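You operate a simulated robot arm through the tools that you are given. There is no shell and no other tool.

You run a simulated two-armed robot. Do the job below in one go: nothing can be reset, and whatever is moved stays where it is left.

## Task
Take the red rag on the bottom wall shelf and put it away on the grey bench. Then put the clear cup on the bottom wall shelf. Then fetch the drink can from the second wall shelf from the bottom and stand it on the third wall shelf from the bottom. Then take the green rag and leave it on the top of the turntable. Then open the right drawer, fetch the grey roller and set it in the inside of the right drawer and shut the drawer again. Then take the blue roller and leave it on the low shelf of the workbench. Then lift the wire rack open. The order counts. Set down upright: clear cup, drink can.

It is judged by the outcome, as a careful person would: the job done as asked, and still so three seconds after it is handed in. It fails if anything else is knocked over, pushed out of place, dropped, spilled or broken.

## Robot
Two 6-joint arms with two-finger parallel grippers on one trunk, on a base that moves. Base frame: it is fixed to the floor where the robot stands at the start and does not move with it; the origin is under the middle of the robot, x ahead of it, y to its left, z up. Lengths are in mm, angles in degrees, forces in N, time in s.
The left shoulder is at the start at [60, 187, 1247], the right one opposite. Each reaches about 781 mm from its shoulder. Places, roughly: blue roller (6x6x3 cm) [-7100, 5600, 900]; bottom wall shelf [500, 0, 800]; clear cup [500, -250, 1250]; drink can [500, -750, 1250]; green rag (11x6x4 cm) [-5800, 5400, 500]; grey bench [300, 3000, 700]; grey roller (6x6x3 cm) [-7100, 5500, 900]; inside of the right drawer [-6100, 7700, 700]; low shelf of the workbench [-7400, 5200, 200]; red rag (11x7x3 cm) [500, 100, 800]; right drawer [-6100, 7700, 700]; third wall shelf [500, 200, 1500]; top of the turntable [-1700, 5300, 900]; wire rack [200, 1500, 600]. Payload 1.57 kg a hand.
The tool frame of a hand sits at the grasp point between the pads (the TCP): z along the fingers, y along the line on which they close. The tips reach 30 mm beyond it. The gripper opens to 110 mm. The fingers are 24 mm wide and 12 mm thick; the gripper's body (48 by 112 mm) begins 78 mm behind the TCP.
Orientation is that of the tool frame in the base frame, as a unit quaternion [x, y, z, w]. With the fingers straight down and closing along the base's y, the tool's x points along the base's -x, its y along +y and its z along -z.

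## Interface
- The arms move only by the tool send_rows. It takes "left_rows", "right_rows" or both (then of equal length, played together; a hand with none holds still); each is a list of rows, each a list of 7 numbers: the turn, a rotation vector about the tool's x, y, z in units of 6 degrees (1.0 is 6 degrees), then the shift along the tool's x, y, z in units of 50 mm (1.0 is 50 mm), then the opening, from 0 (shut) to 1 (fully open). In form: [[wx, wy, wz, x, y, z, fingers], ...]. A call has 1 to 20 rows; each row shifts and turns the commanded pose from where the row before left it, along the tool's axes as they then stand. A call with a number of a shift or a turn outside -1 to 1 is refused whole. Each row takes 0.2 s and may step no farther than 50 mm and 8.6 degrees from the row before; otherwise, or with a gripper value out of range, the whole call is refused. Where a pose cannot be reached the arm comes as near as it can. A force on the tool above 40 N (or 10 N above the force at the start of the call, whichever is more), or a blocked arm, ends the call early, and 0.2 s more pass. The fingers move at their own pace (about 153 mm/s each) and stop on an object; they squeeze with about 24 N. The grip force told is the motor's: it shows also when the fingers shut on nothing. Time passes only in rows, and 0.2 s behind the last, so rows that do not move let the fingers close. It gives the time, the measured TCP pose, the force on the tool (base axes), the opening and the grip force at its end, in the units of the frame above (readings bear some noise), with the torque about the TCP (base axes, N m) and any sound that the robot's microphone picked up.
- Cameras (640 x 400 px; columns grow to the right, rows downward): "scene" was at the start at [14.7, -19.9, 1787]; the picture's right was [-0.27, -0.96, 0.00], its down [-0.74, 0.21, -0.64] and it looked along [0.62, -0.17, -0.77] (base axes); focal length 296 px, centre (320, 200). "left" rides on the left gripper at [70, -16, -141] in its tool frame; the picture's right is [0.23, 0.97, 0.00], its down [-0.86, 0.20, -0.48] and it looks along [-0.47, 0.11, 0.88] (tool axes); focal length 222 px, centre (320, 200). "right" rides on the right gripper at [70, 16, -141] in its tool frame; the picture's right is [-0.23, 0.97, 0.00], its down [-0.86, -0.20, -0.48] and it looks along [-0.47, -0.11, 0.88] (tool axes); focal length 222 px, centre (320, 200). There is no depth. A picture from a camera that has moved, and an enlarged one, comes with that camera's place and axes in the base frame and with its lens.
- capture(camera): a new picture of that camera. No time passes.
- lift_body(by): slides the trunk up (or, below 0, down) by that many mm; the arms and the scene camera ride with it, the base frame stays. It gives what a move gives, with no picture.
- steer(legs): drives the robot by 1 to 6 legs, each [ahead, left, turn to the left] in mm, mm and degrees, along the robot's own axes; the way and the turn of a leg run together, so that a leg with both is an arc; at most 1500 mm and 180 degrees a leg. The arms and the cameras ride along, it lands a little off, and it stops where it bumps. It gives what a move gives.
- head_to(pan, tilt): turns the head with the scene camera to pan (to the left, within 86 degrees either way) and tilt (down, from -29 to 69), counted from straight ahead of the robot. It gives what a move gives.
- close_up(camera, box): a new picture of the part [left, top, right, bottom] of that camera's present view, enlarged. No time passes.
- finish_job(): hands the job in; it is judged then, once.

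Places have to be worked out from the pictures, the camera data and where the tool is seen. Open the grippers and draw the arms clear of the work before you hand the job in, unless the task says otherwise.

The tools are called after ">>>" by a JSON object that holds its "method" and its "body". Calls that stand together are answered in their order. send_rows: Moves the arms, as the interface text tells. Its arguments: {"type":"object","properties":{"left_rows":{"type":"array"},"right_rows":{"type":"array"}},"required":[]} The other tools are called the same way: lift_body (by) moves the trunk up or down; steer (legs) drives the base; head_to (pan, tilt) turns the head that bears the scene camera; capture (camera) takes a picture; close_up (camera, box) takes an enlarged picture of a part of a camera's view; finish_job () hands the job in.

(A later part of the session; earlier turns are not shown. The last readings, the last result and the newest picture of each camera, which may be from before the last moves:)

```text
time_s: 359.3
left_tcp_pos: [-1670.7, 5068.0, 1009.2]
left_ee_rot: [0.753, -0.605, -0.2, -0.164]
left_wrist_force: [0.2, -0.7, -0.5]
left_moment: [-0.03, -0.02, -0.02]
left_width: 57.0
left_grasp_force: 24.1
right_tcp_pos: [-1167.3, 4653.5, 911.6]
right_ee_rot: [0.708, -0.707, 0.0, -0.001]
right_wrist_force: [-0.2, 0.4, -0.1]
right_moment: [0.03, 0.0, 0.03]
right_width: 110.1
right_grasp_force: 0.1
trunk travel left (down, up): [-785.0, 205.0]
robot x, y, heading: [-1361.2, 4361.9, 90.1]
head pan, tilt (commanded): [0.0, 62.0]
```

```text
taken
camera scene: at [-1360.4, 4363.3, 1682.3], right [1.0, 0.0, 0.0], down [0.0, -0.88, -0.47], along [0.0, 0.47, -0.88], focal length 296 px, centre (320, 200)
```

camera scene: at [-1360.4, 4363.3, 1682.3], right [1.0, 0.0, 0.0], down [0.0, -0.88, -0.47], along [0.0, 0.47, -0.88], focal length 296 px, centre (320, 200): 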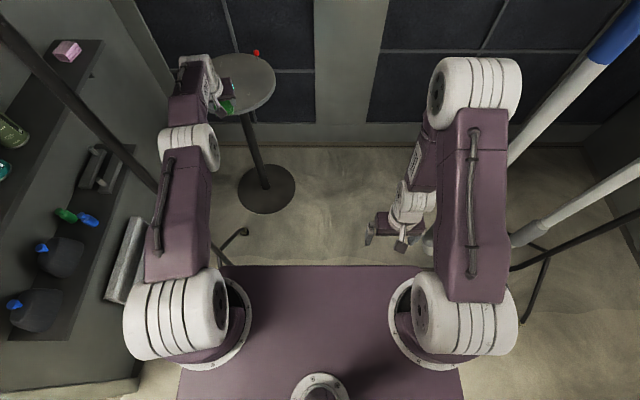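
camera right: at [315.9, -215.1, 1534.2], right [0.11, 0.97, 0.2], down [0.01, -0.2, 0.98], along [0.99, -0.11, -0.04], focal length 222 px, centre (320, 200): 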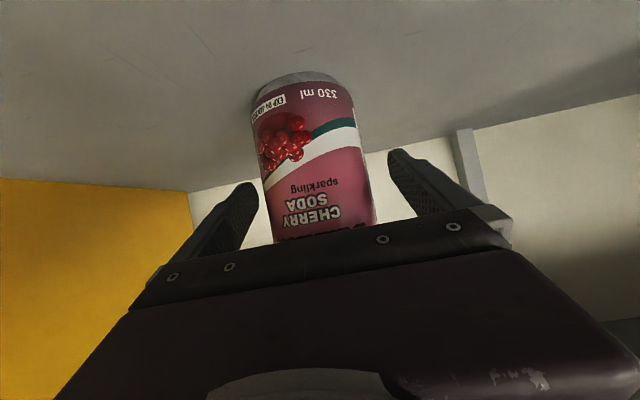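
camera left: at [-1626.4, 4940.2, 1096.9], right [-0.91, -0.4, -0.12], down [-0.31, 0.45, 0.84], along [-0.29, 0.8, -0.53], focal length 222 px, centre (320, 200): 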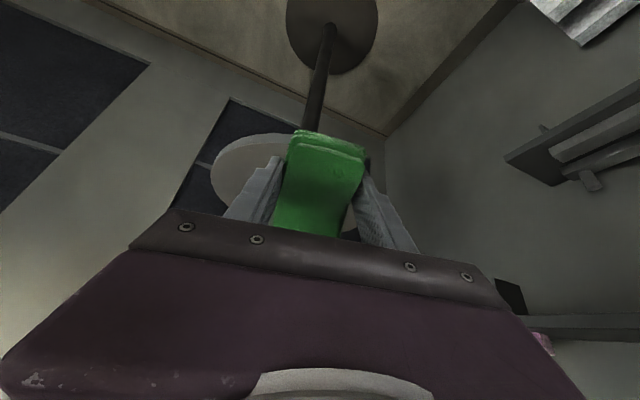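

All clearances look fine. I advance another 140 mm.

>>> {"method": "steer", "body": {"legs": [[140, 0, 0]]}}

>>> {"method": "capture", "body": {"camera": "scene"}}

>>> {"method": "capture", "body": {"camera": "left"}}

```text
time_s: 360.6
left_tcp_pos: [-1669.8, 5208.1, 1009.9]
left_ee_rot: [0.753, -0.605, -0.201, -0.165]
left_wrist_force: [-0.6, -0.9, -0.8]
left_moment: [-0.02, 0.02, 0.01]
left_width: 57.0
left_grasp_force: 24.1
right_tcp_pos: [-1167.6, 4793.2, 912.7]
right_ee_rot: [0.708, -0.707, 0.0, -0.001]
right_wrist_force: [-1.1, 0.4, -0.5]
right_moment: [0.02, 0.0, 0.02]
right_width: 109.9
right_grasp_force: 0.0
trunk travel left (down, up): [-785.0, 205.0]
robot x, y, heading: [-1359.6, 4501.4, 90.3]
head pan, tilt (commanded): [0.0, 62.0]
```

```text
taken
camera scene: at [-1360.6, 4502.5, 1682.2], right [1.0, 0.0, 0.0], down [0.0, -0.88, -0.47], along [0.0, 0.47, -0.88], focal length 296 px, centre (320, 200)
```

scene: 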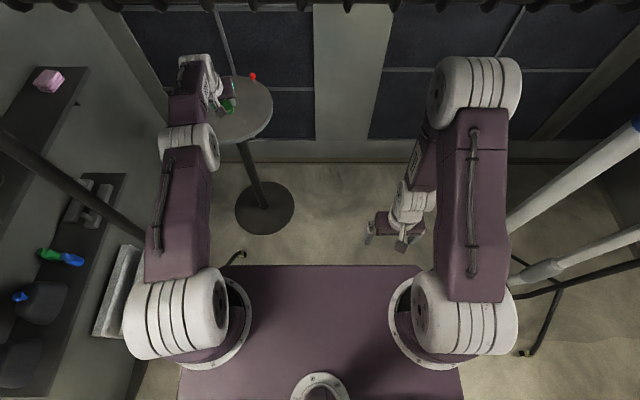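

```text
taken
camera left: at [-1626.7, 5081.1, 1097.3], right [-0.91, -0.4, -0.12], down [-0.31, 0.44, 0.84], along [-0.29, 0.8, -0.53], focal length 222 px, centre (320, 200)
```

left: 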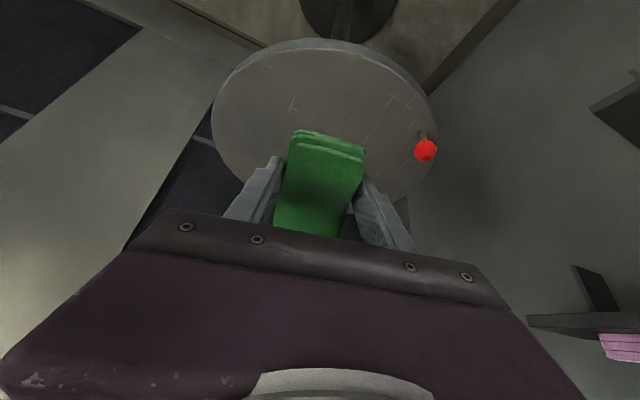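

The rag would land too close to the near rim; I tilt the hand to ~42° which frees reach, and extend 35 mm further.

>>> {"method": "send_rows", "body": {"left_rows": [[0, -1, 0, 0, 0, 0, 0], [0, -1, 0, 0, 0, 0, 0], [0, 0, 0, -0.255, -0.07, 0.23, 0], [0, 0, 0, -0.255, -0.07, 0.23, 0]]}}

>>> {"method": "capture", "body": {"camera": "left"}}

```text
time_s: 361.6
left_tcp_pos: [-1670.0, 5244.6, 1007.4]
left_ee_rot: [0.729, -0.583, -0.279, -0.226]
left_wrist_force: [0.0, -0.5, -0.4]
left_moment: [-0.01, -0.02, -0.01]
left_width: 57.1
left_grasp_force: 24.2
right_tcp_pos: [-1166.7, 4795.1, 911.6]
right_ee_rot: [0.707, -0.707, 0.001, 0.0]
right_wrist_force: [0.7, 0.2, 0.1]
right_moment: [0.0, 0.03, 0.01]
right_width: 110.0
right_grasp_force: 0.0
trunk travel left (down, up): [-785.0, 205.0]
robot x, y, heading: [-1358.1, 4500.5, 90.1]
head pan, tilt (commanded): [0.0, 62.0]
```

```text
taken
camera left: at [-1623.0, 5102.8, 1067.0], right [-0.91, -0.37, -0.16], down [-0.27, 0.26, 0.93], along [-0.31, 0.89, -0.34], focal length 222 px, centre (320, 200)
```

left: 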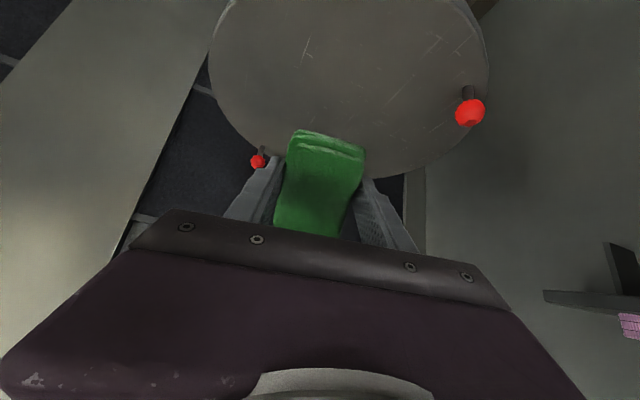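

I lower toward the turntable, watching the force.

>>> {"method": "lift_body", "body": {"by": -45}}

>>> {"method": "lift_body", "body": {"by": -10}}

>>> {"method": "lift_body", "body": {"by": -8}}

>>> {"method": "capture", "body": {"camera": "left"}}

```text
time_s: 362.5
left_tcp_pos: [-1669.0, 5244.5, 964.1]
left_ee_rot: [0.728, -0.585, -0.277, -0.226]
left_wrist_force: [-0.3, 0.7, -0.5]
left_moment: [-0.02, 0.0, -0.01]
left_width: 56.9
left_grasp_force: 24.3
right_tcp_pos: [-1166.9, 4793.8, 866.5]
right_ee_rot: [0.708, -0.707, 0.001, 0.0]
right_wrist_force: [0.4, -0.3, 0.8]
right_moment: [0.03, -0.04, 0.03]
right_width: 110.1
right_grasp_force: 0.1
trunk travel left (down, up): [-740.0, 250.0]
robot x, y, heading: [-1360.1, 4498.7, 90.2]
head pan, tilt (commanded): [0.0, 62.0]
```

```text
time_s: 363.1
left_tcp_pos: [-1669.3, 5244.3, 952.7]
left_ee_rot: [0.728, -0.584, -0.278, -0.225]
left_wrist_force: [-0.5, 0.5, -0.6]
left_moment: [-0.04, -0.01, 0.0]
left_width: 56.9
left_grasp_force: 24.3
right_tcp_pos: [-1166.9, 4794.6, 855.8]
right_ee_rot: [-0.707, 0.707, -0.002, 0.0]
right_wrist_force: [0.2, -0.6, -0.8]
right_moment: [-0.01, 0.0, 0.02]
right_width: 110.0
right_grasp_force: 0.0
trunk travel left (down, up): [-730.0, 260.0]
robot x, y, heading: [-1353.9, 4503.0, 90.1]
head pan, tilt (commanded): [0.0, 62.0]
```

```text
time_s: 363.6
left_tcp_pos: [-1669.6, 5244.7, 944.7]
left_ee_rot: [0.728, -0.584, -0.279, -0.226]
left_wrist_force: [0.2, 0.3, 0.1]
left_moment: [-0.03, -0.03, -0.02]
left_width: 57.1
left_grasp_force: 24.1
right_tcp_pos: [-1168.0, 4794.5, 848.5]
right_ee_rot: [0.708, -0.707, 0.001, 0.0]
right_wrist_force: [-0.2, 0.4, 0.1]
right_moment: [-0.01, -0.02, -0.01]
right_width: 110.0
right_grasp_force: 0.0
trunk travel left (down, up): [-722.0, 268.0]
robot x, y, heading: [-1361.9, 4496.8, 90.3]
head pan, tilt (commanded): [0.0, 62.0]
```

```text
taken
camera left: at [-1622.9, 5102.7, 1003.8], right [-0.91, -0.37, -0.16], down [-0.27, 0.26, 0.93], along [-0.31, 0.89, -0.34], focal length 222 px, centre (320, 200)
```

left: 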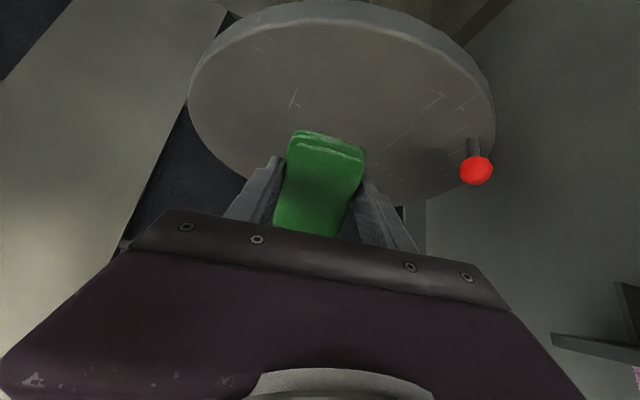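

No contact yet; continue in small steps.

>>> {"method": "lift_body", "body": {"by": -8}}

>>> {"method": "lift_body", "body": {"by": -8}}

>>> {"method": "lift_body", "body": {"by": -8}}

```text
time_s: 364.2
left_tcp_pos: [-1669.7, 5244.2, 937.5]
left_ee_rot: [0.728, -0.585, -0.278, -0.226]
left_wrist_force: [0.0, -0.7, -0.8]
left_moment: [-0.03, -0.01, 0.04]
left_width: 57.1
left_grasp_force: 23.9
right_tcp_pos: [-1168.0, 4795.6, 838.4]
right_ee_rot: [-0.707, 0.707, -0.001, -0.001]
right_wrist_force: [0.3, 0.9, -0.7]
right_moment: [0.02, 0.01, 0.02]
right_width: 110.1
right_grasp_force: 0.1
trunk travel left (down, up): [-714.0, 276.0]
robot x, y, heading: [-1362.4, 4504.5, 90.1]
head pan, tilt (commanded): [0.0, 62.0]
```

```text
time_s: 364.8
left_tcp_pos: [-1670.1, 5246.0, 928.9]
left_ee_rot: [0.728, -0.584, -0.278, -0.225]
left_wrist_force: [-0.3, -0.2, -0.7]
left_moment: [0.0, 0.01, 0.0]
left_width: 56.8
left_grasp_force: 23.9
right_tcp_pos: [-1169.1, 4795.0, 832.7]
right_ee_rot: [0.708, -0.707, 0.001, 0.0]
right_wrist_force: [0.2, 0.2, 0.6]
right_moment: [0.01, -0.02, -0.01]
right_width: 110.2
right_grasp_force: 0.2
trunk travel left (down, up): [-706.0, 284.0]
robot x, y, heading: [-1360.0, 4495.0, 90.0]
head pan, tilt (commanded): [0.0, 62.0]
```

```text
time_s: 365.4
left_tcp_pos: [-1669.2, 5244.1, 921.0]
left_ee_rot: [0.728, -0.584, -0.278, -0.226]
left_wrist_force: [-0.2, 0.4, -1.9]
left_moment: [-0.02, 0.04, 0.02]
left_width: 57.2
left_grasp_force: 23.7
right_tcp_pos: [-1166.9, 4794.2, 825.0]
right_ee_rot: [0.707, -0.707, 0.001, 0.0]
right_wrist_force: [0.2, 0.4, 0.5]
right_moment: [0.0, -0.02, -0.02]
right_width: 109.9
right_grasp_force: 0.2
trunk travel left (down, up): [-698.0, 292.0]
robot x, y, heading: [-1361.1, 4500.4, 90.1]
head pan, tilt (commanded): [0.0, 62.0]
```

Still free at 921. I look and continue.

>>> {"method": "lift_body", "body": {"by": -8}}

>>> {"method": "lift_body", "body": {"by": -8}}

>>> {"method": "capture", "body": {"camera": "left"}}

>>> {"method": "capture", "body": {"camera": "scene"}}

```text
time_s: 365.9
left_tcp_pos: [-1670.0, 5244.4, 913.3]
left_ee_rot: [0.728, -0.584, -0.278, -0.226]
left_wrist_force: [0.1, 0.4, -0.9]
left_moment: [0.02, 0.02, 0.02]
left_width: 56.9
left_grasp_force: 23.6
right_tcp_pos: [-1167.9, 4794.5, 815.2]
right_ee_rot: [-0.707, 0.707, -0.001, -0.001]
right_wrist_force: [1.1, -0.1, 0.3]
right_moment: [0.02, -0.05, 0.0]
right_width: 110.1
right_grasp_force: 0.1
trunk travel left (down, up): [-690.0, 300.0]
robot x, y, heading: [-1360.8, 4499.5, 89.8]
head pan, tilt (commanded): [0.0, 62.0]
```

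```text
time_s: 366.5
left_tcp_pos: [-1670.2, 5243.7, 907.9]
left_ee_rot: [0.728, -0.584, -0.279, -0.226]
left_wrist_force: [-0.3, 0.7, 5.9]
left_moment: [-0.02, 0.17, -0.01]
left_width: 57.0
left_grasp_force: 24.0
right_tcp_pos: [-1166.9, 4794.0, 810.0]
right_ee_rot: [0.707, -0.707, 0.001, -0.002]
right_wrist_force: [-0.3, 0.3, -0.2]
right_moment: [0.0, 0.03, 0.0]
right_width: 110.2
right_grasp_force: 0.2
trunk travel left (down, up): [-682.0, 308.0]
robot x, y, heading: [-1361.5, 4502.1, 90.0]
head pan, tilt (commanded): [0.0, 62.0]
```

```text
taken
camera left: at [-1622.6, 5102.5, 965.5], right [-0.91, -0.37, -0.16], down [-0.27, 0.26, 0.93], along [-0.31, 0.89, -0.34], focal length 222 px, centre (320, 200)
```

left: 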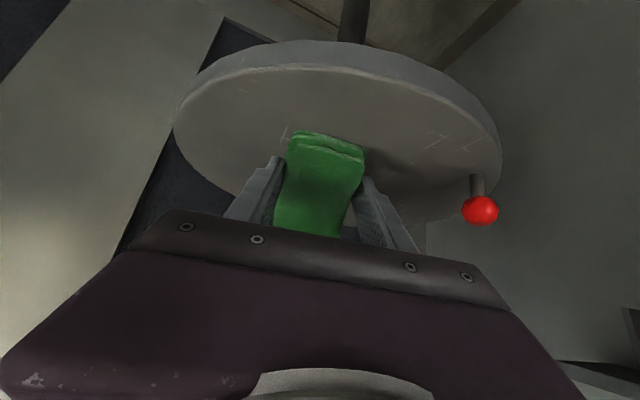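

```text
taken
camera scene: at [-1360.0, 4504.1, 1579.3], right [1.0, 0.0, 0.0], down [0.0, -0.88, -0.47], along [0.0, 0.47, -0.88], focal length 296 px, centre (320, 200)
```

scene: 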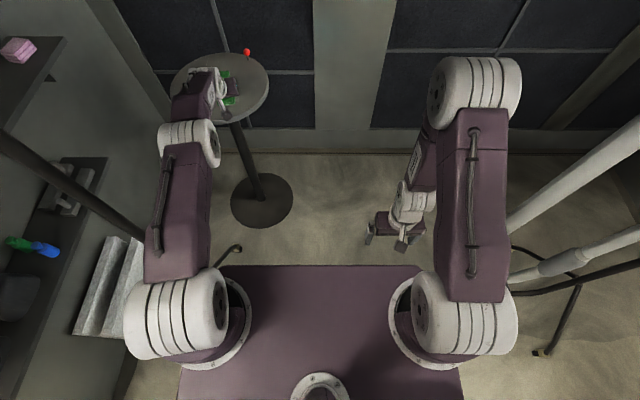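

Contact at TCP z≈908, so the top is at z≈848 and the rag's near edge is inside the rim. I release gradually.

>>> {"method": "send_rows", "body": {"left_rows": [[0, 0, 0, 0, 0, 0, 0.53], [0, 0, 0, 0, 0, 0, 0.55], [0, 0, 0, 0, 0, 0, 0.58], [0, 0, 0, 0, 0, 0, 0.65], [0, 0, 0, 0, 0, 0, 0.8], [0, 0, 0, 0, 0, 0, 1], [0, 0, 0, 0, 0, 0, 1]]}}

>>> {"method": "capture", "body": {"camera": "left"}}

>>> {"method": "close_up", "body": {"camera": "scene", "box": [140, 20, 320, 140]}}

```text
time_s: 368.1
left_tcp_pos: [-1668.8, 5244.2, 905.1]
left_ee_rot: [0.728, -0.585, -0.278, -0.226]
left_wrist_force: [-0.5, 1.1, -0.2]
left_moment: [-0.01, -0.01, -0.01]
left_width: 110.1
left_grasp_force: 0.0
right_tcp_pos: [-1167.2, 4793.8, 808.8]
right_ee_rot: [-0.707, 0.708, -0.001, 0.001]
right_wrist_force: [0.2, -0.3, 0.5]
right_moment: [-0.01, 0.0, -0.01]
right_width: 110.0
right_grasp_force: 0.0
trunk travel left (down, up): [-682.0, 308.0]
robot x, y, heading: [-1360.6, 4498.8, 89.9]
head pan, tilt (commanded): [0.0, 62.0]
```

```text
taken
camera left: at [-1622.9, 5102.6, 964.0], right [-0.91, -0.37, -0.16], down [-0.27, 0.26, 0.93], along [-0.31, 0.89, -0.34], focal length 222 px, centre (320, 200)
```

left: 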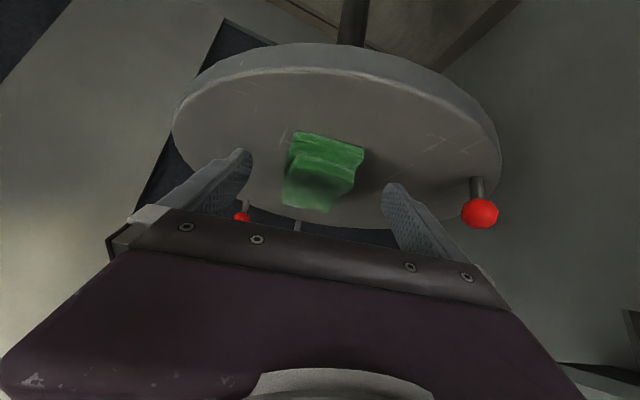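

```text
3.33 times, centred on (230, 80) of scene
camera zoom: at [-1360.6, 4505.1, 1579.2], right [1.0, 0.0, 0.0], down [0.0, -0.88, -0.47], along [0.0, 0.47, -0.88], focal length 988 px, centre (620, 600)
```

zoom: 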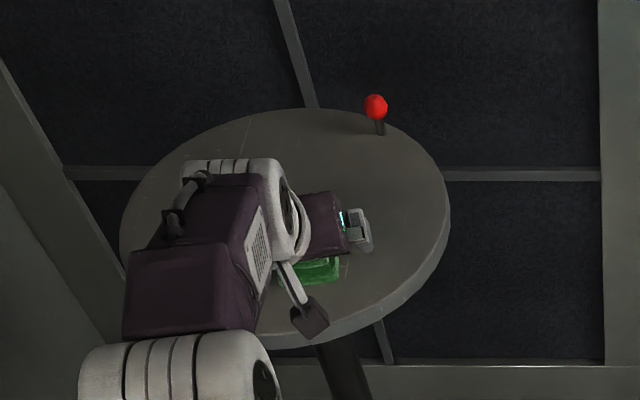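

The rag lies flat on the turntable. I raise straight up, then back out.

>>> {"method": "lift_body", "body": {"by": 120}}

>>> {"method": "steer", "body": {"legs": [[-700, 0, 0]]}}

>>> {"method": "head_to", "body": {"pan": 0, "tilt": 35}}

>>> {"method": "close_up", "body": {"camera": "scene", "box": [160, 60, 480, 260]}}

```text
time_s: 369.6
left_tcp_pos: [-1670.1, 5244.6, 1023.9]
left_ee_rot: [0.728, -0.584, -0.277, -0.226]
left_wrist_force: [0.4, 0.2, -0.2]
left_moment: [-0.03, 0.0, 0.03]
left_width: 109.9
left_grasp_force: 0.1
right_tcp_pos: [-1167.9, 4794.5, 927.4]
right_ee_rot: [0.708, -0.707, 0.001, 0.0]
right_wrist_force: [-0.9, -0.4, 0.8]
right_moment: [-0.05, -0.03, 0.0]
right_width: 110.1
right_grasp_force: 0.0
trunk travel left (down, up): [-802.0, 188.0]
robot x, y, heading: [-1358.3, 4498.8, 89.9]
head pan, tilt (commanded): [0.0, 62.0]
```

```text
time_s: 373.4
left_tcp_pos: [-1671.0, 4541.9, 1025.4]
left_ee_rot: [0.731, -0.581, -0.278, -0.224]
left_wrist_force: [-1.1, -0.3, 0.7]
left_moment: [-0.02, 0.03, 0.01]
left_width: 109.9
left_grasp_force: 0.1
right_tcp_pos: [-1166.8, 4096.4, 927.0]
right_ee_rot: [0.71, -0.704, 0.001, 0.0]
right_wrist_force: [0.3, -0.2, 0.0]
right_moment: [-0.02, 0.0, -0.01]
right_width: 110.3
right_grasp_force: 0.1
trunk travel left (down, up): [-802.0, 188.0]
robot x, y, heading: [-1356.6, 3797.8, 90.5]
head pan, tilt (commanded): [0.0, 62.0]
```

```text
time_s: 374.4
left_tcp_pos: [-1671.4, 4542.2, 1025.8]
left_ee_rot: [0.73, -0.582, -0.278, -0.226]
left_wrist_force: [-1.0, 0.3, -0.5]
left_moment: [-0.02, -0.01, 0.0]
left_width: 110.0
left_grasp_force: 0.0
right_tcp_pos: [-1167.0, 4095.3, 928.5]
right_ee_rot: [0.71, -0.704, 0.002, 0.0]
right_wrist_force: [1.0, -0.7, 0.1]
right_moment: [-0.04, -0.01, 0.02]
right_width: 110.1
right_grasp_force: 0.1
trunk travel left (down, up): [-802.0, 188.0]
robot x, y, heading: [-1353.9, 3798.9, 90.8]
head pan, tilt (commanded): [0.0, 35.0]
```

```text
2.00 times, centred on (320, 160) of scene
camera zoom: at [-1357.2, 3828.6, 1735.7], right [1.0, 0.01, 0.0], down [0.01, -0.57, -0.82], along [-0.01, 0.82, -0.57], focal length 593 px, centre (320, 280)
```

zoom: 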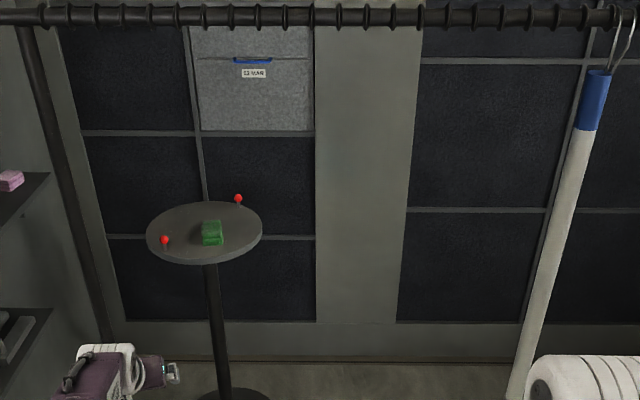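

Green rag is on the turntable. I fold the left arm back (reverse of its extension).

>>> {"method": "send_rows", "body": {"left_rows": [[0, 0, 0, 0.51, 0.14, -0.46, 1], [0, 1, 0, 0, 0, 0, 1], [0, 1, 0, 0, 0, 0, 1], [0.29, 0, 0.505, 0.46, -0.42, -0.27, 1], [0.07, 0.5, 0.13, 0.7205, -0.162, -0.192, 1], [0.06, 0.5, 0.14, 0.73, -0.162, -0.154, 1], [0.05, 0.5, 0.14, 0.737, -0.162, -0.116, 1], [0.05, 0.5, 0.14, 0.742, -0.162, -0.077, 1], [0.04, 0.5, 0.145, 0.745, -0.162, -0.038, 1], [0.03, 0.5, 0.15, 0.746, -0.162, 0.001, 1], [0.03, 0.5, 0.15, 0.744, -0.162, 0.04, 1], [0.02, 0.5, 0.15, 0.741, -0.162, 0.079, 1], [0, 0.5, 0.15, 0.736, -0.162, 0.118, 1], [0, 0.5, 0.15, 0.729, -0.162, 0.156, 1]]}}

>>> {"method": "lift_body", "body": {"by": 150}}

```text
time_s: 377.4
left_tcp_pos: [-1530.3, 4137.2, 928.3]
left_ee_rot: [0.709, -0.705, 0.0, 0.0]
left_wrist_force: [0.1, 0.2, 0.1]
left_moment: [-0.01, -0.02, 0.01]
left_width: 109.9
left_grasp_force: 0.1
right_tcp_pos: [-1165.5, 4097.3, 928.1]
right_ee_rot: [0.71, -0.704, 0.001, -0.001]
right_wrist_force: [0.4, 0.0, 0.5]
right_moment: [0.0, 0.01, 0.0]
right_width: 110.0
right_grasp_force: 0.1
trunk travel left (down, up): [-802.0, 188.0]
robot x, y, heading: [-1359.2, 3800.4, 90.4]
head pan, tilt (commanded): [0.0, 35.0]
```

```text
time_s: 379.1
left_tcp_pos: [-1529.1, 4135.9, 1078.3]
left_ee_rot: [0.709, -0.705, 0.0, -0.001]
left_wrist_force: [0.1, 0.7, -0.8]
left_moment: [-0.01, -0.01, 0.02]
left_width: 109.9
left_grasp_force: 0.0
right_tcp_pos: [-1166.8, 4096.8, 1078.7]
right_ee_rot: [0.71, -0.704, 0.001, 0.0]
right_wrist_force: [0.8, 0.5, 0.1]
right_moment: [0.01, -0.01, 0.0]
right_width: 109.9
right_grasp_force: 0.0
trunk travel left (down, up): [-952.0, 38.0]
robot x, y, heading: [-1357.0, 3801.0, 90.5]
head pan, tilt (commanded): [0.0, 35.0]
```

Next: back to the far area for the drawer and rollers. I retrace: back up, strafe west, then north.

>>> {"method": "steer", "body": {"legs": [[-255, 0, -0.5], [0, 1450, 0], [0, 220, 0]]}}

>>> {"method": "head_to", "body": {"pan": 0, "tilt": 35}}

>>> {"method": "capture", "body": {"camera": "scene"}}

```text
time_s: 389.0
left_tcp_pos: [-3177.8, 3909.6, 1078.2]
left_ee_rot: [-0.697, 0.717, 0.0, -0.001]
left_wrist_force: [0.2, -1.3, -0.1]
left_moment: [0.02, 0.01, 0.01]
left_width: 110.0
left_grasp_force: 0.0
right_tcp_pos: [-2816.8, 3855.4, 1078.2]
right_ee_rot: [-0.697, 0.717, 0.0, 0.0]
right_wrist_force: [0.3, -1.3, -0.2]
right_moment: [0.01, 0.02, -0.01]
right_width: 110.2
right_grasp_force: 0.0
trunk travel left (down, up): [-952.0, 38.0]
robot x, y, heading: [-3022.1, 3568.6, 88.6]
head pan, tilt (commanded): [0.0, 35.0]
```

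```text
time_s: 389.6
left_tcp_pos: [-3180.5, 3908.9, 1078.8]
left_ee_rot: [-0.696, 0.718, 0.001, -0.001]
left_wrist_force: [-0.5, 0.3, 0.0]
left_moment: [0.03, 0.01, 0.02]
left_width: 110.3
left_grasp_force: 0.1
right_tcp_pos: [-2817.6, 3855.5, 1076.9]
right_ee_rot: [-0.697, 0.717, -0.001, -0.001]
right_wrist_force: [0.1, 0.1, -0.3]
right_moment: [0.0, 0.04, 0.01]
right_width: 110.2
right_grasp_force: 0.0
trunk travel left (down, up): [-952.0, 38.0]
robot x, y, heading: [-3022.1, 3565.0, 88.5]
head pan, tilt (commanded): [0.0, 35.0]
```

```text
taken
camera scene: at [-3017.5, 3594.9, 1885.8], right [1.0, -0.03, 0.0], down [-0.02, -0.57, -0.82], along [0.02, 0.82, -0.57], focal length 296 px, centre (320, 200)
```

scene: 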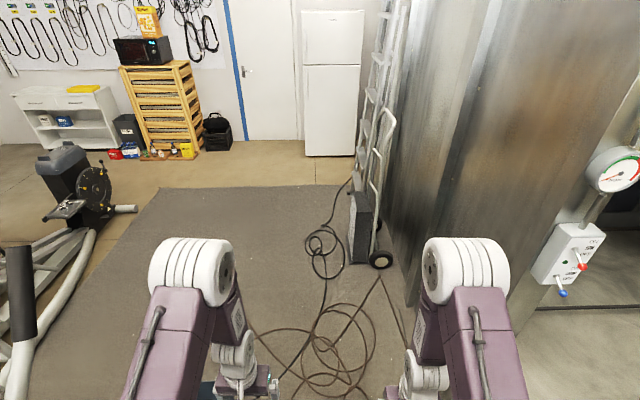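

Clear ahead. I go north along x≈−3070 to y≈6600.

>>> {"method": "steer", "body": {"legs": [[0, 50, 1.5], [1500, 0, 0], [1500, 0, 0]]}}

>>> {"method": "steer", "body": {"legs": [[0, 1480, 0], [0, 1440, 0]]}}

>>> {"method": "head_to", "body": {"pan": 0, "tilt": 35}}

>>> {"method": "capture", "body": {"camera": "scene"}}

```text
time_s: 404.7
left_tcp_pos: [-3197.4, 6924.7, 1078.6]
left_ee_rot: [-0.694, 0.72, 0.0, 0.001]
left_wrist_force: [0.1, 0.1, 0.4]
left_moment: [-0.02, -0.02, 0.01]
left_width: 109.9
left_grasp_force: 0.1
right_tcp_pos: [-2837.0, 6868.0, 1078.5]
right_ee_rot: [-0.694, 0.72, 0.0, 0.0]
right_wrist_force: [1.0, -1.4, 0.2]
right_moment: [0.02, 0.0, 0.01]
right_width: 109.9
right_grasp_force: 0.1
trunk travel left (down, up): [-952.0, 38.0]
robot x, y, heading: [-3043.0, 6581.5, 88.2]
head pan, tilt (commanded): [0.0, 35.0]
```

```text
time_s: 418.5
left_tcp_pos: [-6084.0, 6914.3, 1078.2]
left_ee_rot: [0.716, -0.699, 0.001, 0.0]
left_wrist_force: [0.0, 0.0, 0.3]
left_moment: [0.03, 0.01, 0.01]
left_width: 110.0
left_grasp_force: 0.0
right_tcp_pos: [-5720.4, 6880.9, 1077.3]
right_ee_rot: [0.716, -0.698, 0.001, 0.0]
right_wrist_force: [0.4, -0.7, 0.0]
right_moment: [0.0, 0.01, 0.01]
right_width: 109.8
right_grasp_force: 0.0
trunk travel left (down, up): [-952.0, 38.0]
robot x, y, heading: [-5902.8, 6584.0, 91.5]
head pan, tilt (commanded): [0.0, 35.0]
```

```text
time_s: 419.1
left_tcp_pos: [-6083.7, 6914.9, 1078.7]
left_ee_rot: [0.716, -0.698, -0.001, 0.0]
left_wrist_force: [0.0, -0.1, -1.0]
left_moment: [0.02, -0.02, 0.02]
left_width: 110.1
left_grasp_force: 0.1
right_tcp_pos: [-5719.9, 6880.9, 1079.6]
right_ee_rot: [0.717, -0.697, 0.002, -0.001]
right_wrist_force: [-0.5, -0.5, 2.1]
right_moment: [0.0, 0.01, 0.0]
right_width: 109.7
right_grasp_force: 0.2
trunk travel left (down, up): [-952.0, 38.0]
robot x, y, heading: [-5905.9, 6586.2, 91.5]
head pan, tilt (commanded): [0.0, 35.0]
```

```text
taken
camera scene: at [-5906.6, 6611.0, 1885.8], right [1.0, 0.03, 0.0], down [0.01, -0.57, -0.82], along [-0.02, 0.82, -0.57], focal length 296 px, centre (320, 200)
```

scene: 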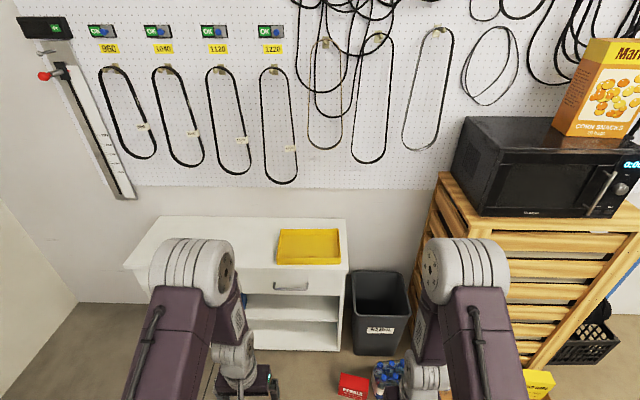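

I'm in front of the white cabinet. I lower the trunk for a second viewpoint to triangulate the right drawer's handle.

>>> {"method": "close_up", "body": {"camera": "scene", "box": [210, 230, 370, 330]}}

>>> {"method": "lift_body", "body": {"by": -400}}

>>> {"method": "capture", "body": {"camera": "scene"}}

>>> {"method": "close_up", "body": {"camera": "scene", "box": [210, 120, 370, 220]}}

```text
4.00 times, centred on (290, 280) of scene
camera zoom: at [-5906.6, 6611.0, 1885.8], right [1.0, 0.03, 0.0], down [0.01, -0.57, -0.82], along [-0.02, 0.82, -0.57], focal length 1185 px, centre (440, -120)
```

zoom: 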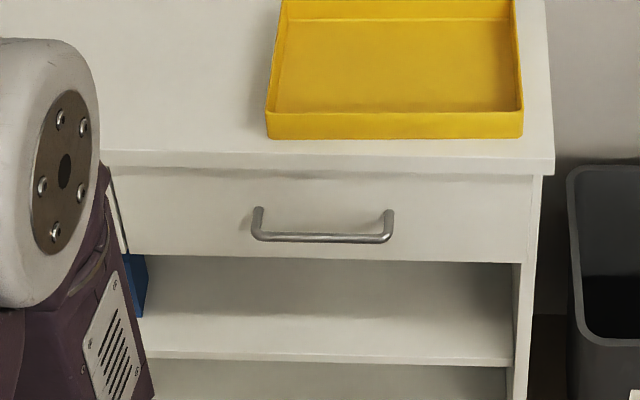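

```text
time_s: 422.9
left_tcp_pos: [-6083.8, 6916.6, 678.2]
left_ee_rot: [0.716, -0.698, 0.0, 0.0]
left_wrist_force: [-0.2, -1.0, -0.6]
left_moment: [-0.02, 0.02, 0.01]
left_width: 110.0
left_grasp_force: 0.0
right_tcp_pos: [-5720.9, 6880.3, 678.3]
right_ee_rot: [0.716, -0.698, 0.001, 0.0]
right_wrist_force: [0.1, 0.2, 0.2]
right_moment: [0.03, -0.01, 0.02]
right_width: 110.2
right_grasp_force: 0.0
trunk travel left (down, up): [-552.0, 438.0]
robot x, y, heading: [-5905.0, 6586.2, 91.4]
head pan, tilt (commanded): [0.0, 35.0]
```

```text
taken
camera scene: at [-5907.1, 6610.9, 1485.8], right [1.0, 0.03, 0.0], down [0.02, -0.57, -0.82], along [-0.02, 0.82, -0.57], focal length 296 px, centre (320, 200)
```

scene: 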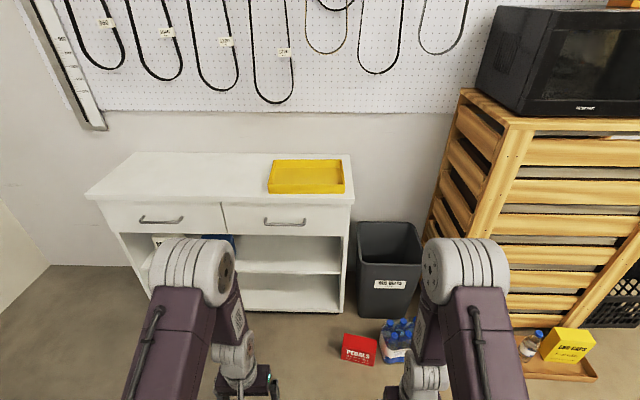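

```text
4.00 times, centred on (290, 170) of scene
camera zoom: at [-5907.1, 6610.9, 1485.8], right [1.0, 0.03, 0.0], down [0.02, -0.57, -0.82], along [-0.02, 0.82, -0.57], focal length 1185 px, centre (440, 320)
```

zoom: 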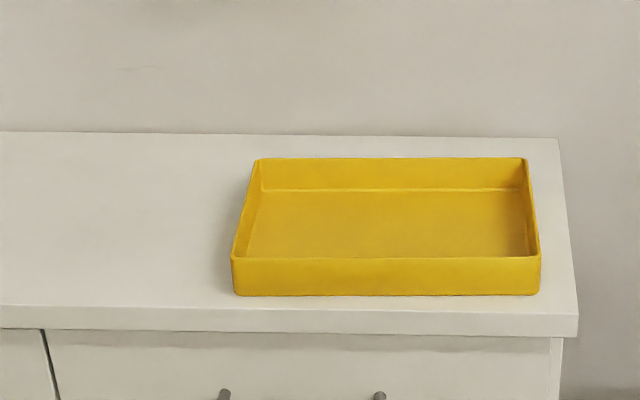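

I zoom on the handle from this lower viewpoint.

>>> {"method": "close_up", "body": {"camera": "scene", "box": [210, 180, 370, 280]}}

```text
4.00 times, centred on (290, 230) of scene
camera zoom: at [-5907.1, 6610.9, 1485.8], right [1.0, 0.03, 0.0], down [0.02, -0.57, -0.82], along [-0.02, 0.82, -0.57], focal length 1185 px, centre (440, 80)
```

zoom: 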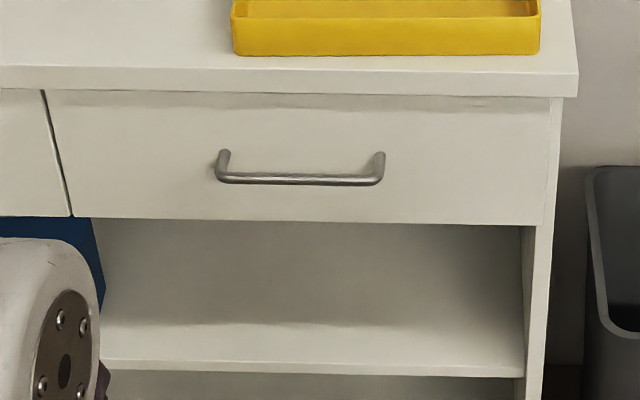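

Handle bar is at ≈[-6073, 7526, 720], standing 38 mm off the drawer front (y≈7564). I lower 200 mm more and bring the left hand to a forward pose at that height, then roll it 90° to pinch the bar vertically.

>>> {"method": "lift_body", "body": {"by": -200}}

>>> {"method": "send_rows", "body": {"left_rows": [[0, -0.962, 0, -0.53, 0, -0.38, 1], [0, -0.962, 0, -0.5655, 0, -0.3248, 1], [0, -0.962, 0, -0.5953, 0, -0.2663, 1], [0, -0.962, 0, -0.619, 0, -0.2052, 1], [0, -0.962, 0, -0.6366, 0, -0.1416, 1], [0, -0.962, 0, -0.6476, 0, -0.0771, 1], [0, -0.962, 0, -0.652, 0, -0.0119, 1], [0, -0.962, 0, -0.6499, 0, 0.0541, 1], [0, -0.962, 0, -0.6411, 0, 0.1196, 1], [0, -0.962, 0, -0.626, 0, 0.1826, 1], [0, -0.962, 0, -0.6044, 0, 0.2449, 1], [0, -0.962, 0, -0.5766, 0, 0.3048, 1], [0, -0.962, 0, -0.5434, 0, 0.3605, 1]]}}

>>> {"method": "capture", "body": {"camera": "scene"}}

```text
time_s: 425.1
left_tcp_pos: [-6084.6, 6916.1, 477.6]
left_ee_rot: [0.716, -0.698, 0.001, 0.0]
left_wrist_force: [-0.1, -0.4, 0.3]
left_moment: [0.0, -0.01, -0.02]
left_width: 110.2
left_grasp_force: 0.0
right_tcp_pos: [-5719.7, 6882.0, 477.6]
right_ee_rot: [0.716, -0.698, 0.001, 0.0]
right_wrist_force: [-0.3, -0.1, 0.8]
right_moment: [-0.03, 0.03, 0.01]
right_width: 109.8
right_grasp_force: 0.0
trunk travel left (down, up): [-352.0, 638.0]
robot x, y, heading: [-5902.9, 6583.4, 91.6]
head pan, tilt (commanded): [0.0, 35.0]
```

```text
time_s: 427.9
left_tcp_pos: [-6092.2, 7262.2, 726.7]
left_ee_rot: [0.567, -0.554, -0.436, -0.427]
left_wrist_force: [0.2, 0.6, 1.0]
left_moment: [0.01, -0.03, 0.0]
left_width: 110.3
left_grasp_force: 0.1
right_tcp_pos: [-5720.8, 6880.8, 479.0]
right_ee_rot: [0.716, -0.698, 0.001, -0.001]
right_wrist_force: [-0.9, -0.4, -1.0]
right_moment: [0.0, 0.01, 0.02]
right_width: 110.0
right_grasp_force: 0.0
trunk travel left (down, up): [-352.0, 638.0]
robot x, y, heading: [-5906.0, 6584.0, 91.5]
head pan, tilt (commanded): [0.0, 35.0]
```

```text
taken
camera scene: at [-5907.2, 6611.3, 1285.8], right [1.0, 0.03, 0.0], down [0.02, -0.57, -0.82], along [-0.02, 0.82, -0.57], focal length 296 px, centre (320, 200)
```

scene: 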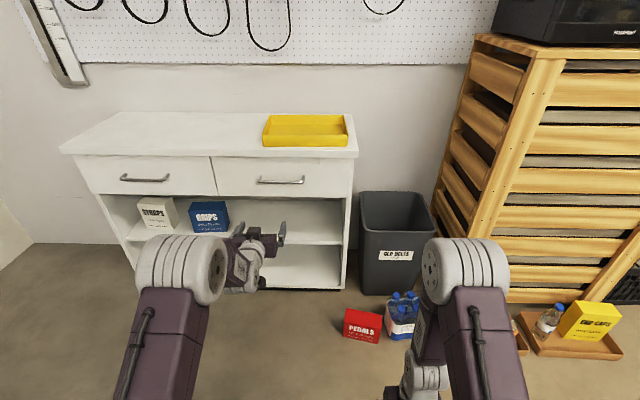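

Pose reached. I roll the hand +90° and straighten my heading.

>>> {"method": "send_rows", "body": {"left_rows": [[0, 0, 1, 0, 0, 0, 1], [0, 0, 1, 0, 0, 0, 1], [0, 0, 1, 0, 0, 0, 1], [0, 0, 1, 0, 0, 0, 1], [0, 0, 1, 0, 0, 0, 1], [0, 0, 1, 0, 0, 0, 1], [0, 0, 1, 0, 0, 0, 1], [0, 0, 1, 0, 0, 0, 1], [0, 0, 1, 0, 0, 0, 1], [0, 0, 1, 0, 0, 0, 1], [0, 0, 1, 0, 0, 0, 1], [0, 0, 1, 0, 0, 0, 1], [0, 0, 1, 0, 0, 0, 1], [0, 0, 1, 0, 0, 0, 1], [0, 0, 1, 0, 0, 0, 1]]}}

>>> {"method": "steer", "body": {"legs": [[0, 0, -1.5]]}}

>>> {"method": "capture", "body": {"camera": "left"}}

```text
time_s: 431.1
left_tcp_pos: [-6093.5, 7259.6, 725.6]
left_ee_rot: [-0.008, 0.794, 0.608, -0.008]
left_wrist_force: [-0.5, 0.0, 0.4]
left_moment: [0.01, 0.0, -0.01]
left_width: 110.0
left_grasp_force: 0.1
right_tcp_pos: [-5719.6, 6881.6, 478.5]
right_ee_rot: [0.717, -0.697, 0.002, 0.0]
right_wrist_force: [0.6, -0.3, -0.3]
right_moment: [0.03, 0.01, -0.02]
right_width: 109.9
right_grasp_force: 0.0
trunk travel left (down, up): [-352.0, 638.0]
robot x, y, heading: [-5905.9, 6582.6, 91.6]
head pan, tilt (commanded): [0.0, 35.0]
```

```text
time_s: 431.9
left_tcp_pos: [-6075.0, 7265.0, 725.8]
left_ee_rot: [0.001, 0.793, 0.609, 0.001]
left_wrist_force: [0.2, -0.2, 0.1]
left_moment: [-0.01, 0.0, -0.01]
left_width: 109.9
left_grasp_force: 0.1
right_tcp_pos: [-5712.4, 6875.8, 478.4]
right_ee_rot: [-0.707, 0.707, -0.002, 0.0]
right_wrist_force: [-0.4, 0.6, -0.1]
right_moment: [0.0, -0.01, 0.01]
right_width: 110.0
right_grasp_force: 0.1
trunk travel left (down, up): [-352.0, 638.0]
robot x, y, heading: [-5909.0, 6584.0, 90.1]
head pan, tilt (commanded): [0.0, 35.0]
```

```text
taken
camera left: at [-6144.6, 7122.0, 746.5], right [-0.23, 0.25, 0.94], down [0.85, -0.41, 0.32], along [0.47, 0.87, -0.12], focal length 222 px, centre (320, 200)
```

left: 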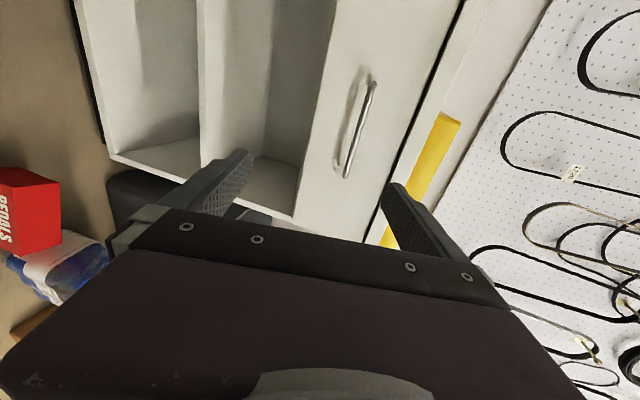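

The bar lines up with the fingers (z≈724). I reduce the opening to avoid the countertop lip, then drive 200 mm forward.

>>> {"method": "send_rows", "body": {"left_rows": [[0, 0, 0, 0, 0, 0, 0.55], [0, 0, 0, 0, 0, 0, 0.55]]}}

>>> {"method": "steer", "body": {"legs": [[195, 0, 0]]}}

>>> {"method": "capture", "body": {"camera": "left"}}

>>> {"method": "capture", "body": {"camera": "scene"}}

```text
time_s: 432.5
left_tcp_pos: [-6073.0, 7264.1, 726.5]
left_ee_rot: [0.002, 0.794, 0.608, 0.002]
left_wrist_force: [0.6, -0.2, -0.2]
left_moment: [0.02, -0.01, 0.01]
left_width: 60.7
left_grasp_force: 0.2
right_tcp_pos: [-5712.5, 6875.7, 479.0]
right_ee_rot: [-0.706, 0.708, -0.001, 0.001]
right_wrist_force: [0.1, 0.3, 0.3]
right_moment: [-0.02, 0.01, -0.04]
right_width: 109.9
right_grasp_force: 0.1
trunk travel left (down, up): [-352.0, 638.0]
robot x, y, heading: [-5910.1, 6581.3, 89.9]
head pan, tilt (commanded): [0.0, 35.0]
```

```text
time_s: 434.1
left_tcp_pos: [-6075.0, 7459.1, 724.9]
left_ee_rot: [0.001, 0.793, 0.609, 0.0]
left_wrist_force: [0.4, 0.2, -1.0]
left_moment: [0.02, 0.01, 0.02]
left_width: 60.4
left_grasp_force: 0.0
right_tcp_pos: [-5713.4, 7071.1, 478.7]
right_ee_rot: [-0.707, 0.707, -0.001, -0.001]
right_wrist_force: [-0.4, 0.9, -0.2]
right_moment: [0.0, 0.0, -0.01]
right_width: 110.2
right_grasp_force: 0.1
trunk travel left (down, up): [-352.0, 638.0]
robot x, y, heading: [-5906.9, 6772.9, 90.0]
head pan, tilt (commanded): [0.0, 35.0]
```

```text
taken
camera left: at [-6145.9, 7315.8, 746.0], right [-0.23, 0.25, 0.94], down [0.85, -0.41, 0.32], along [0.47, 0.88, -0.12], focal length 222 px, centre (320, 200)
```

left: 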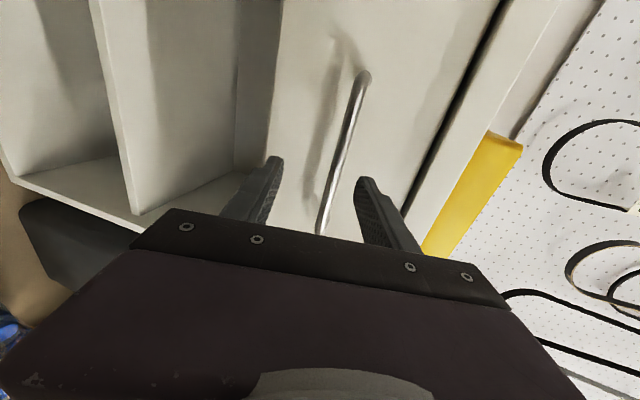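

```text
taken
camera scene: at [-5906.6, 6805.7, 1285.8], right [1.0, 0.0, 0.0], down [0.0, -0.57, -0.82], along [0.0, 0.82, -0.57], focal length 296 px, centre (320, 200)
```

scene: 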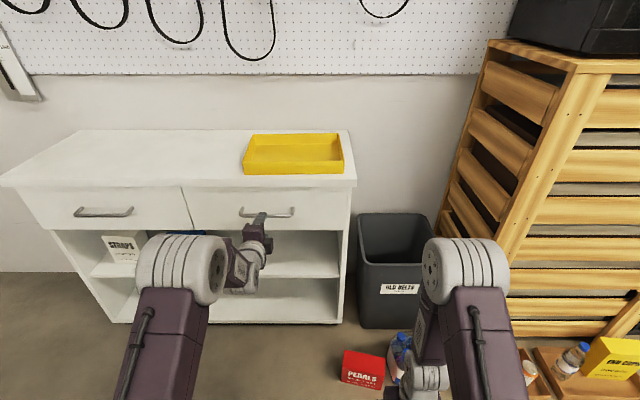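

The bar is between the fingers. I advance 50 mm more and close.

>>> {"method": "steer", "body": {"legs": [[50, 0, 0]]}}

>>> {"method": "capture", "body": {"camera": "left"}}

```text
time_s: 435.0
left_tcp_pos: [-6075.0, 7509.4, 723.8]
left_ee_rot: [0.0, 0.795, 0.607, 0.001]
left_wrist_force: [-0.2, 0.2, -0.3]
left_moment: [0.01, -0.01, 0.0]
left_width: 60.4
left_grasp_force: 0.0
right_tcp_pos: [-5713.1, 7120.2, 479.2]
right_ee_rot: [0.707, -0.707, 0.002, 0.0]
right_wrist_force: [-0.2, -0.5, 0.1]
right_moment: [0.0, 0.01, 0.0]
right_width: 109.7
right_grasp_force: 0.1
trunk travel left (down, up): [-352.0, 638.0]
robot x, y, heading: [-5908.8, 6827.1, 89.8]
head pan, tilt (commanded): [0.0, 35.0]
```

```text
taken
camera left: at [-6145.5, 7366.6, 745.8], right [-0.23, 0.25, 0.94], down [0.85, -0.41, 0.32], along [0.47, 0.88, -0.12], focal length 222 px, centre (320, 200)
```

left: 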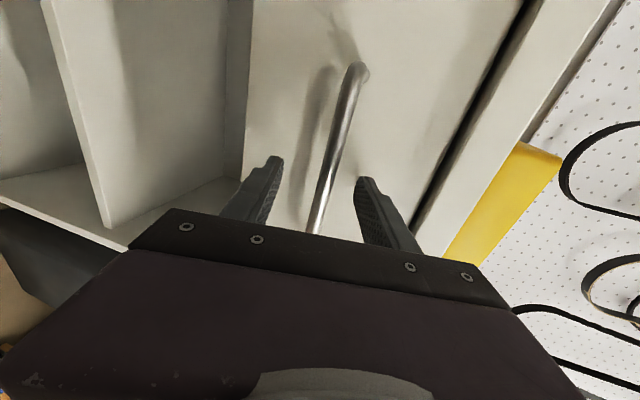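

Closing on the handle.

>>> {"method": "send_rows", "body": {"left_rows": [[0, 0, 0, 0, 0, 0, 0.3], [0, 0, 0, 0, 0, 0, 0], [0, 0, 0, 0, 0, 0, 0], [0, 0, 0, 0, 0, 0, 0]]}}

>>> {"method": "capture", "body": {"camera": "left"}}

```text
time_s: 436.0
left_tcp_pos: [-6074.9, 7508.6, 727.6]
left_ee_rot: [0.0, 0.792, 0.611, 0.001]
left_wrist_force: [-1.7, 4.3, 11.0]
left_moment: [0.18, -0.26, -0.21]
left_width: 11.7
left_grasp_force: 28.9
right_tcp_pos: [-5714.1, 7120.2, 478.5]
right_ee_rot: [0.707, -0.707, 0.001, -0.001]
right_wrist_force: [0.1, -0.8, 0.2]
right_moment: [0.01, 0.0, 0.04]
right_width: 110.3
right_grasp_force: 0.0
trunk travel left (down, up): [-352.0, 638.0]
robot x, y, heading: [-5908.0, 6824.2, 90.1]
head pan, tilt (commanded): [0.0, 35.0]
```

```text
taken
camera left: at [-6145.5, 7365.6, 748.3], right [-0.23, 0.25, 0.94], down [0.85, -0.41, 0.31], along [0.47, 0.88, -0.12], focal length 222 px, centre (320, 200)
```

left: 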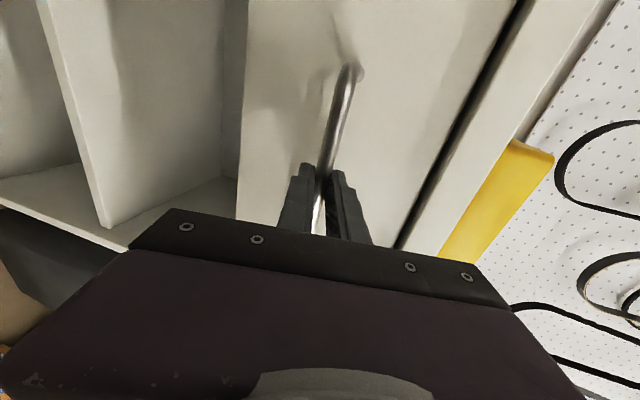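

The bar is gripped (11.7 mm). I pull the drawer open by backing 220 mm.

>>> {"method": "steer", "body": {"legs": [[-120, 0, 0]]}}

>>> {"method": "capture", "body": {"camera": "scene"}}

```text
time_s: 437.2
left_tcp_pos: [-6074.6, 7387.3, 728.0]
left_ee_rot: [0.001, 0.792, 0.61, 0.0]
left_wrist_force: [1.5, -2.0, 16.4]
left_moment: [0.2, -0.32, -0.38]
left_width: 11.6
left_grasp_force: 29.2
right_tcp_pos: [-5712.4, 6999.8, 479.1]
right_ee_rot: [0.707, -0.707, 0.0, -0.001]
right_wrist_force: [0.1, 0.7, 0.9]
right_moment: [-0.03, 0.0, -0.01]
right_width: 109.9
right_grasp_force: 0.0
trunk travel left (down, up): [-352.0, 638.0]
robot x, y, heading: [-5907.5, 6705.6, 90.2]
head pan, tilt (commanded): [0.0, 35.0]
```

```text
taken
camera scene: at [-5905.8, 6731.3, 1285.9], right [1.0, 0.0, 0.0], down [0.0, -0.57, -0.82], along [0.0, 0.82, -0.57], focal length 296 px, centre (320, 200)
```

scene: 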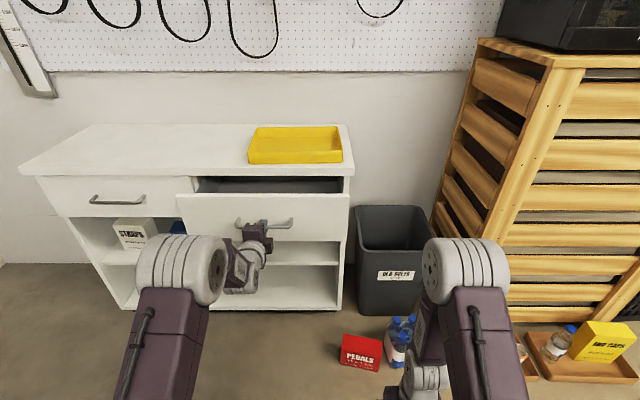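

The drawer is sliding open. I pull another 120 mm.

>>> {"method": "steer", "body": {"legs": [[-120, 0, 0]]}}

>>> {"method": "capture", "body": {"camera": "scene"}}

```text
time_s: 438.5
left_tcp_pos: [-6075.4, 7267.3, 729.1]
left_ee_rot: [0.0, 0.792, 0.61, 0.0]
left_wrist_force: [0.0, -1.9, 11.1]
left_moment: [0.12, -0.22, -0.28]
left_width: 11.5
left_grasp_force: 29.2
right_tcp_pos: [-5713.6, 6879.1, 479.3]
right_ee_rot: [0.707, -0.707, 0.0, 0.0]
right_wrist_force: [-0.3, 0.9, -0.1]
right_moment: [0.01, -0.02, 0.0]
right_width: 110.1
right_grasp_force: 0.1
trunk travel left (down, up): [-352.0, 638.0]
robot x, y, heading: [-5906.4, 6585.8, 90.3]
head pan, tilt (commanded): [0.0, 35.0]
```

```text
taken
camera scene: at [-5905.8, 6611.8, 1285.9], right [1.0, 0.0, 0.0], down [0.0, -0.57, -0.82], along [0.0, 0.82, -0.57], focal length 296 px, centre (320, 200)
```

scene: 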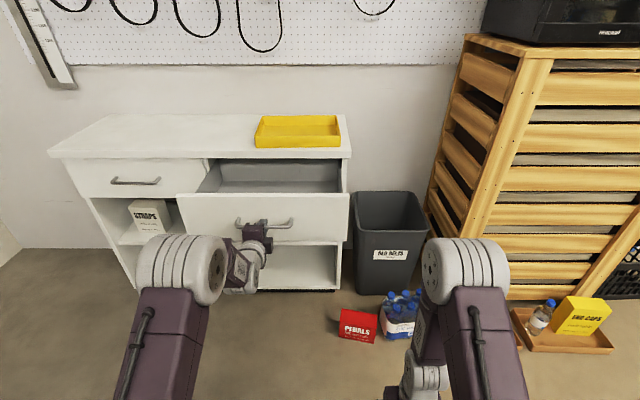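

The drawer is open ~240 mm. I release the handle and back away 250 mm.

>>> {"method": "send_rows", "body": {"left_rows": [[0, 0, 0, 0, 0, 0, 0.3], [0, 0, 0, 0, 0, 0, 0.55], [0, 0, 0, 0, 0, 0, 0.6]]}}

>>> {"method": "steer", "body": {"legs": [[-250, 0, 0]]}}

>>> {"method": "capture", "body": {"camera": "scene"}}

```text
time_s: 439.3
left_tcp_pos: [-6076.0, 7267.9, 726.7]
left_ee_rot: [-0.001, 0.792, 0.61, 0.0]
left_wrist_force: [0.7, 0.1, -0.3]
left_moment: [0.04, 0.02, -0.04]
left_width: 65.9
left_grasp_force: 0.0
right_tcp_pos: [-5712.9, 6879.1, 478.0]
right_ee_rot: [0.708, -0.706, 0.001, 0.0]
right_wrist_force: [-0.1, 0.5, -0.1]
right_moment: [0.02, 0.0, 0.0]
right_width: 110.1
right_grasp_force: 0.0
trunk travel left (down, up): [-352.0, 638.0]
robot x, y, heading: [-5907.0, 6583.5, 90.0]
head pan, tilt (commanded): [0.0, 35.0]
```

```text
time_s: 441.1
left_tcp_pos: [-6076.8, 7017.4, 727.6]
left_ee_rot: [-0.001, 0.792, 0.61, 0.0]
left_wrist_force: [0.2, 0.5, 0.3]
left_moment: [-0.01, 0.0, 0.03]
left_width: 66.1
left_grasp_force: 0.1
right_tcp_pos: [-5713.4, 6630.4, 478.2]
right_ee_rot: [0.709, -0.706, 0.001, 0.0]
right_wrist_force: [1.1, -0.2, -0.4]
right_moment: [0.05, 0.01, -0.02]
right_width: 110.2
right_grasp_force: 0.0
trunk travel left (down, up): [-352.0, 638.0]
robot x, y, heading: [-5906.7, 6337.9, 90.1]
head pan, tilt (commanded): [0.0, 35.0]
```

```text
taken
camera scene: at [-5905.3, 6363.3, 1285.8], right [1.0, 0.01, 0.0], down [0.0, -0.57, -0.82], along [0.0, 0.82, -0.57], focal length 296 px, centre (320, 200)
```

scene: 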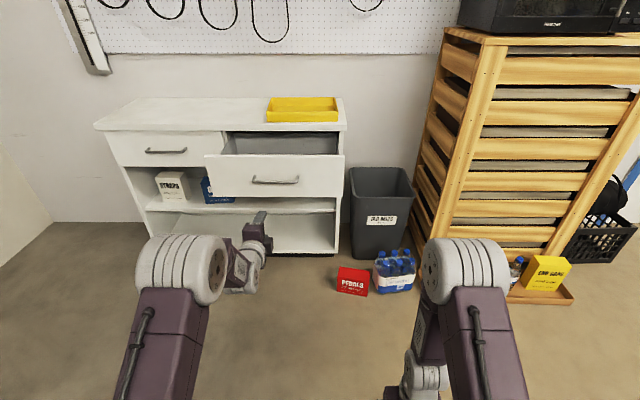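

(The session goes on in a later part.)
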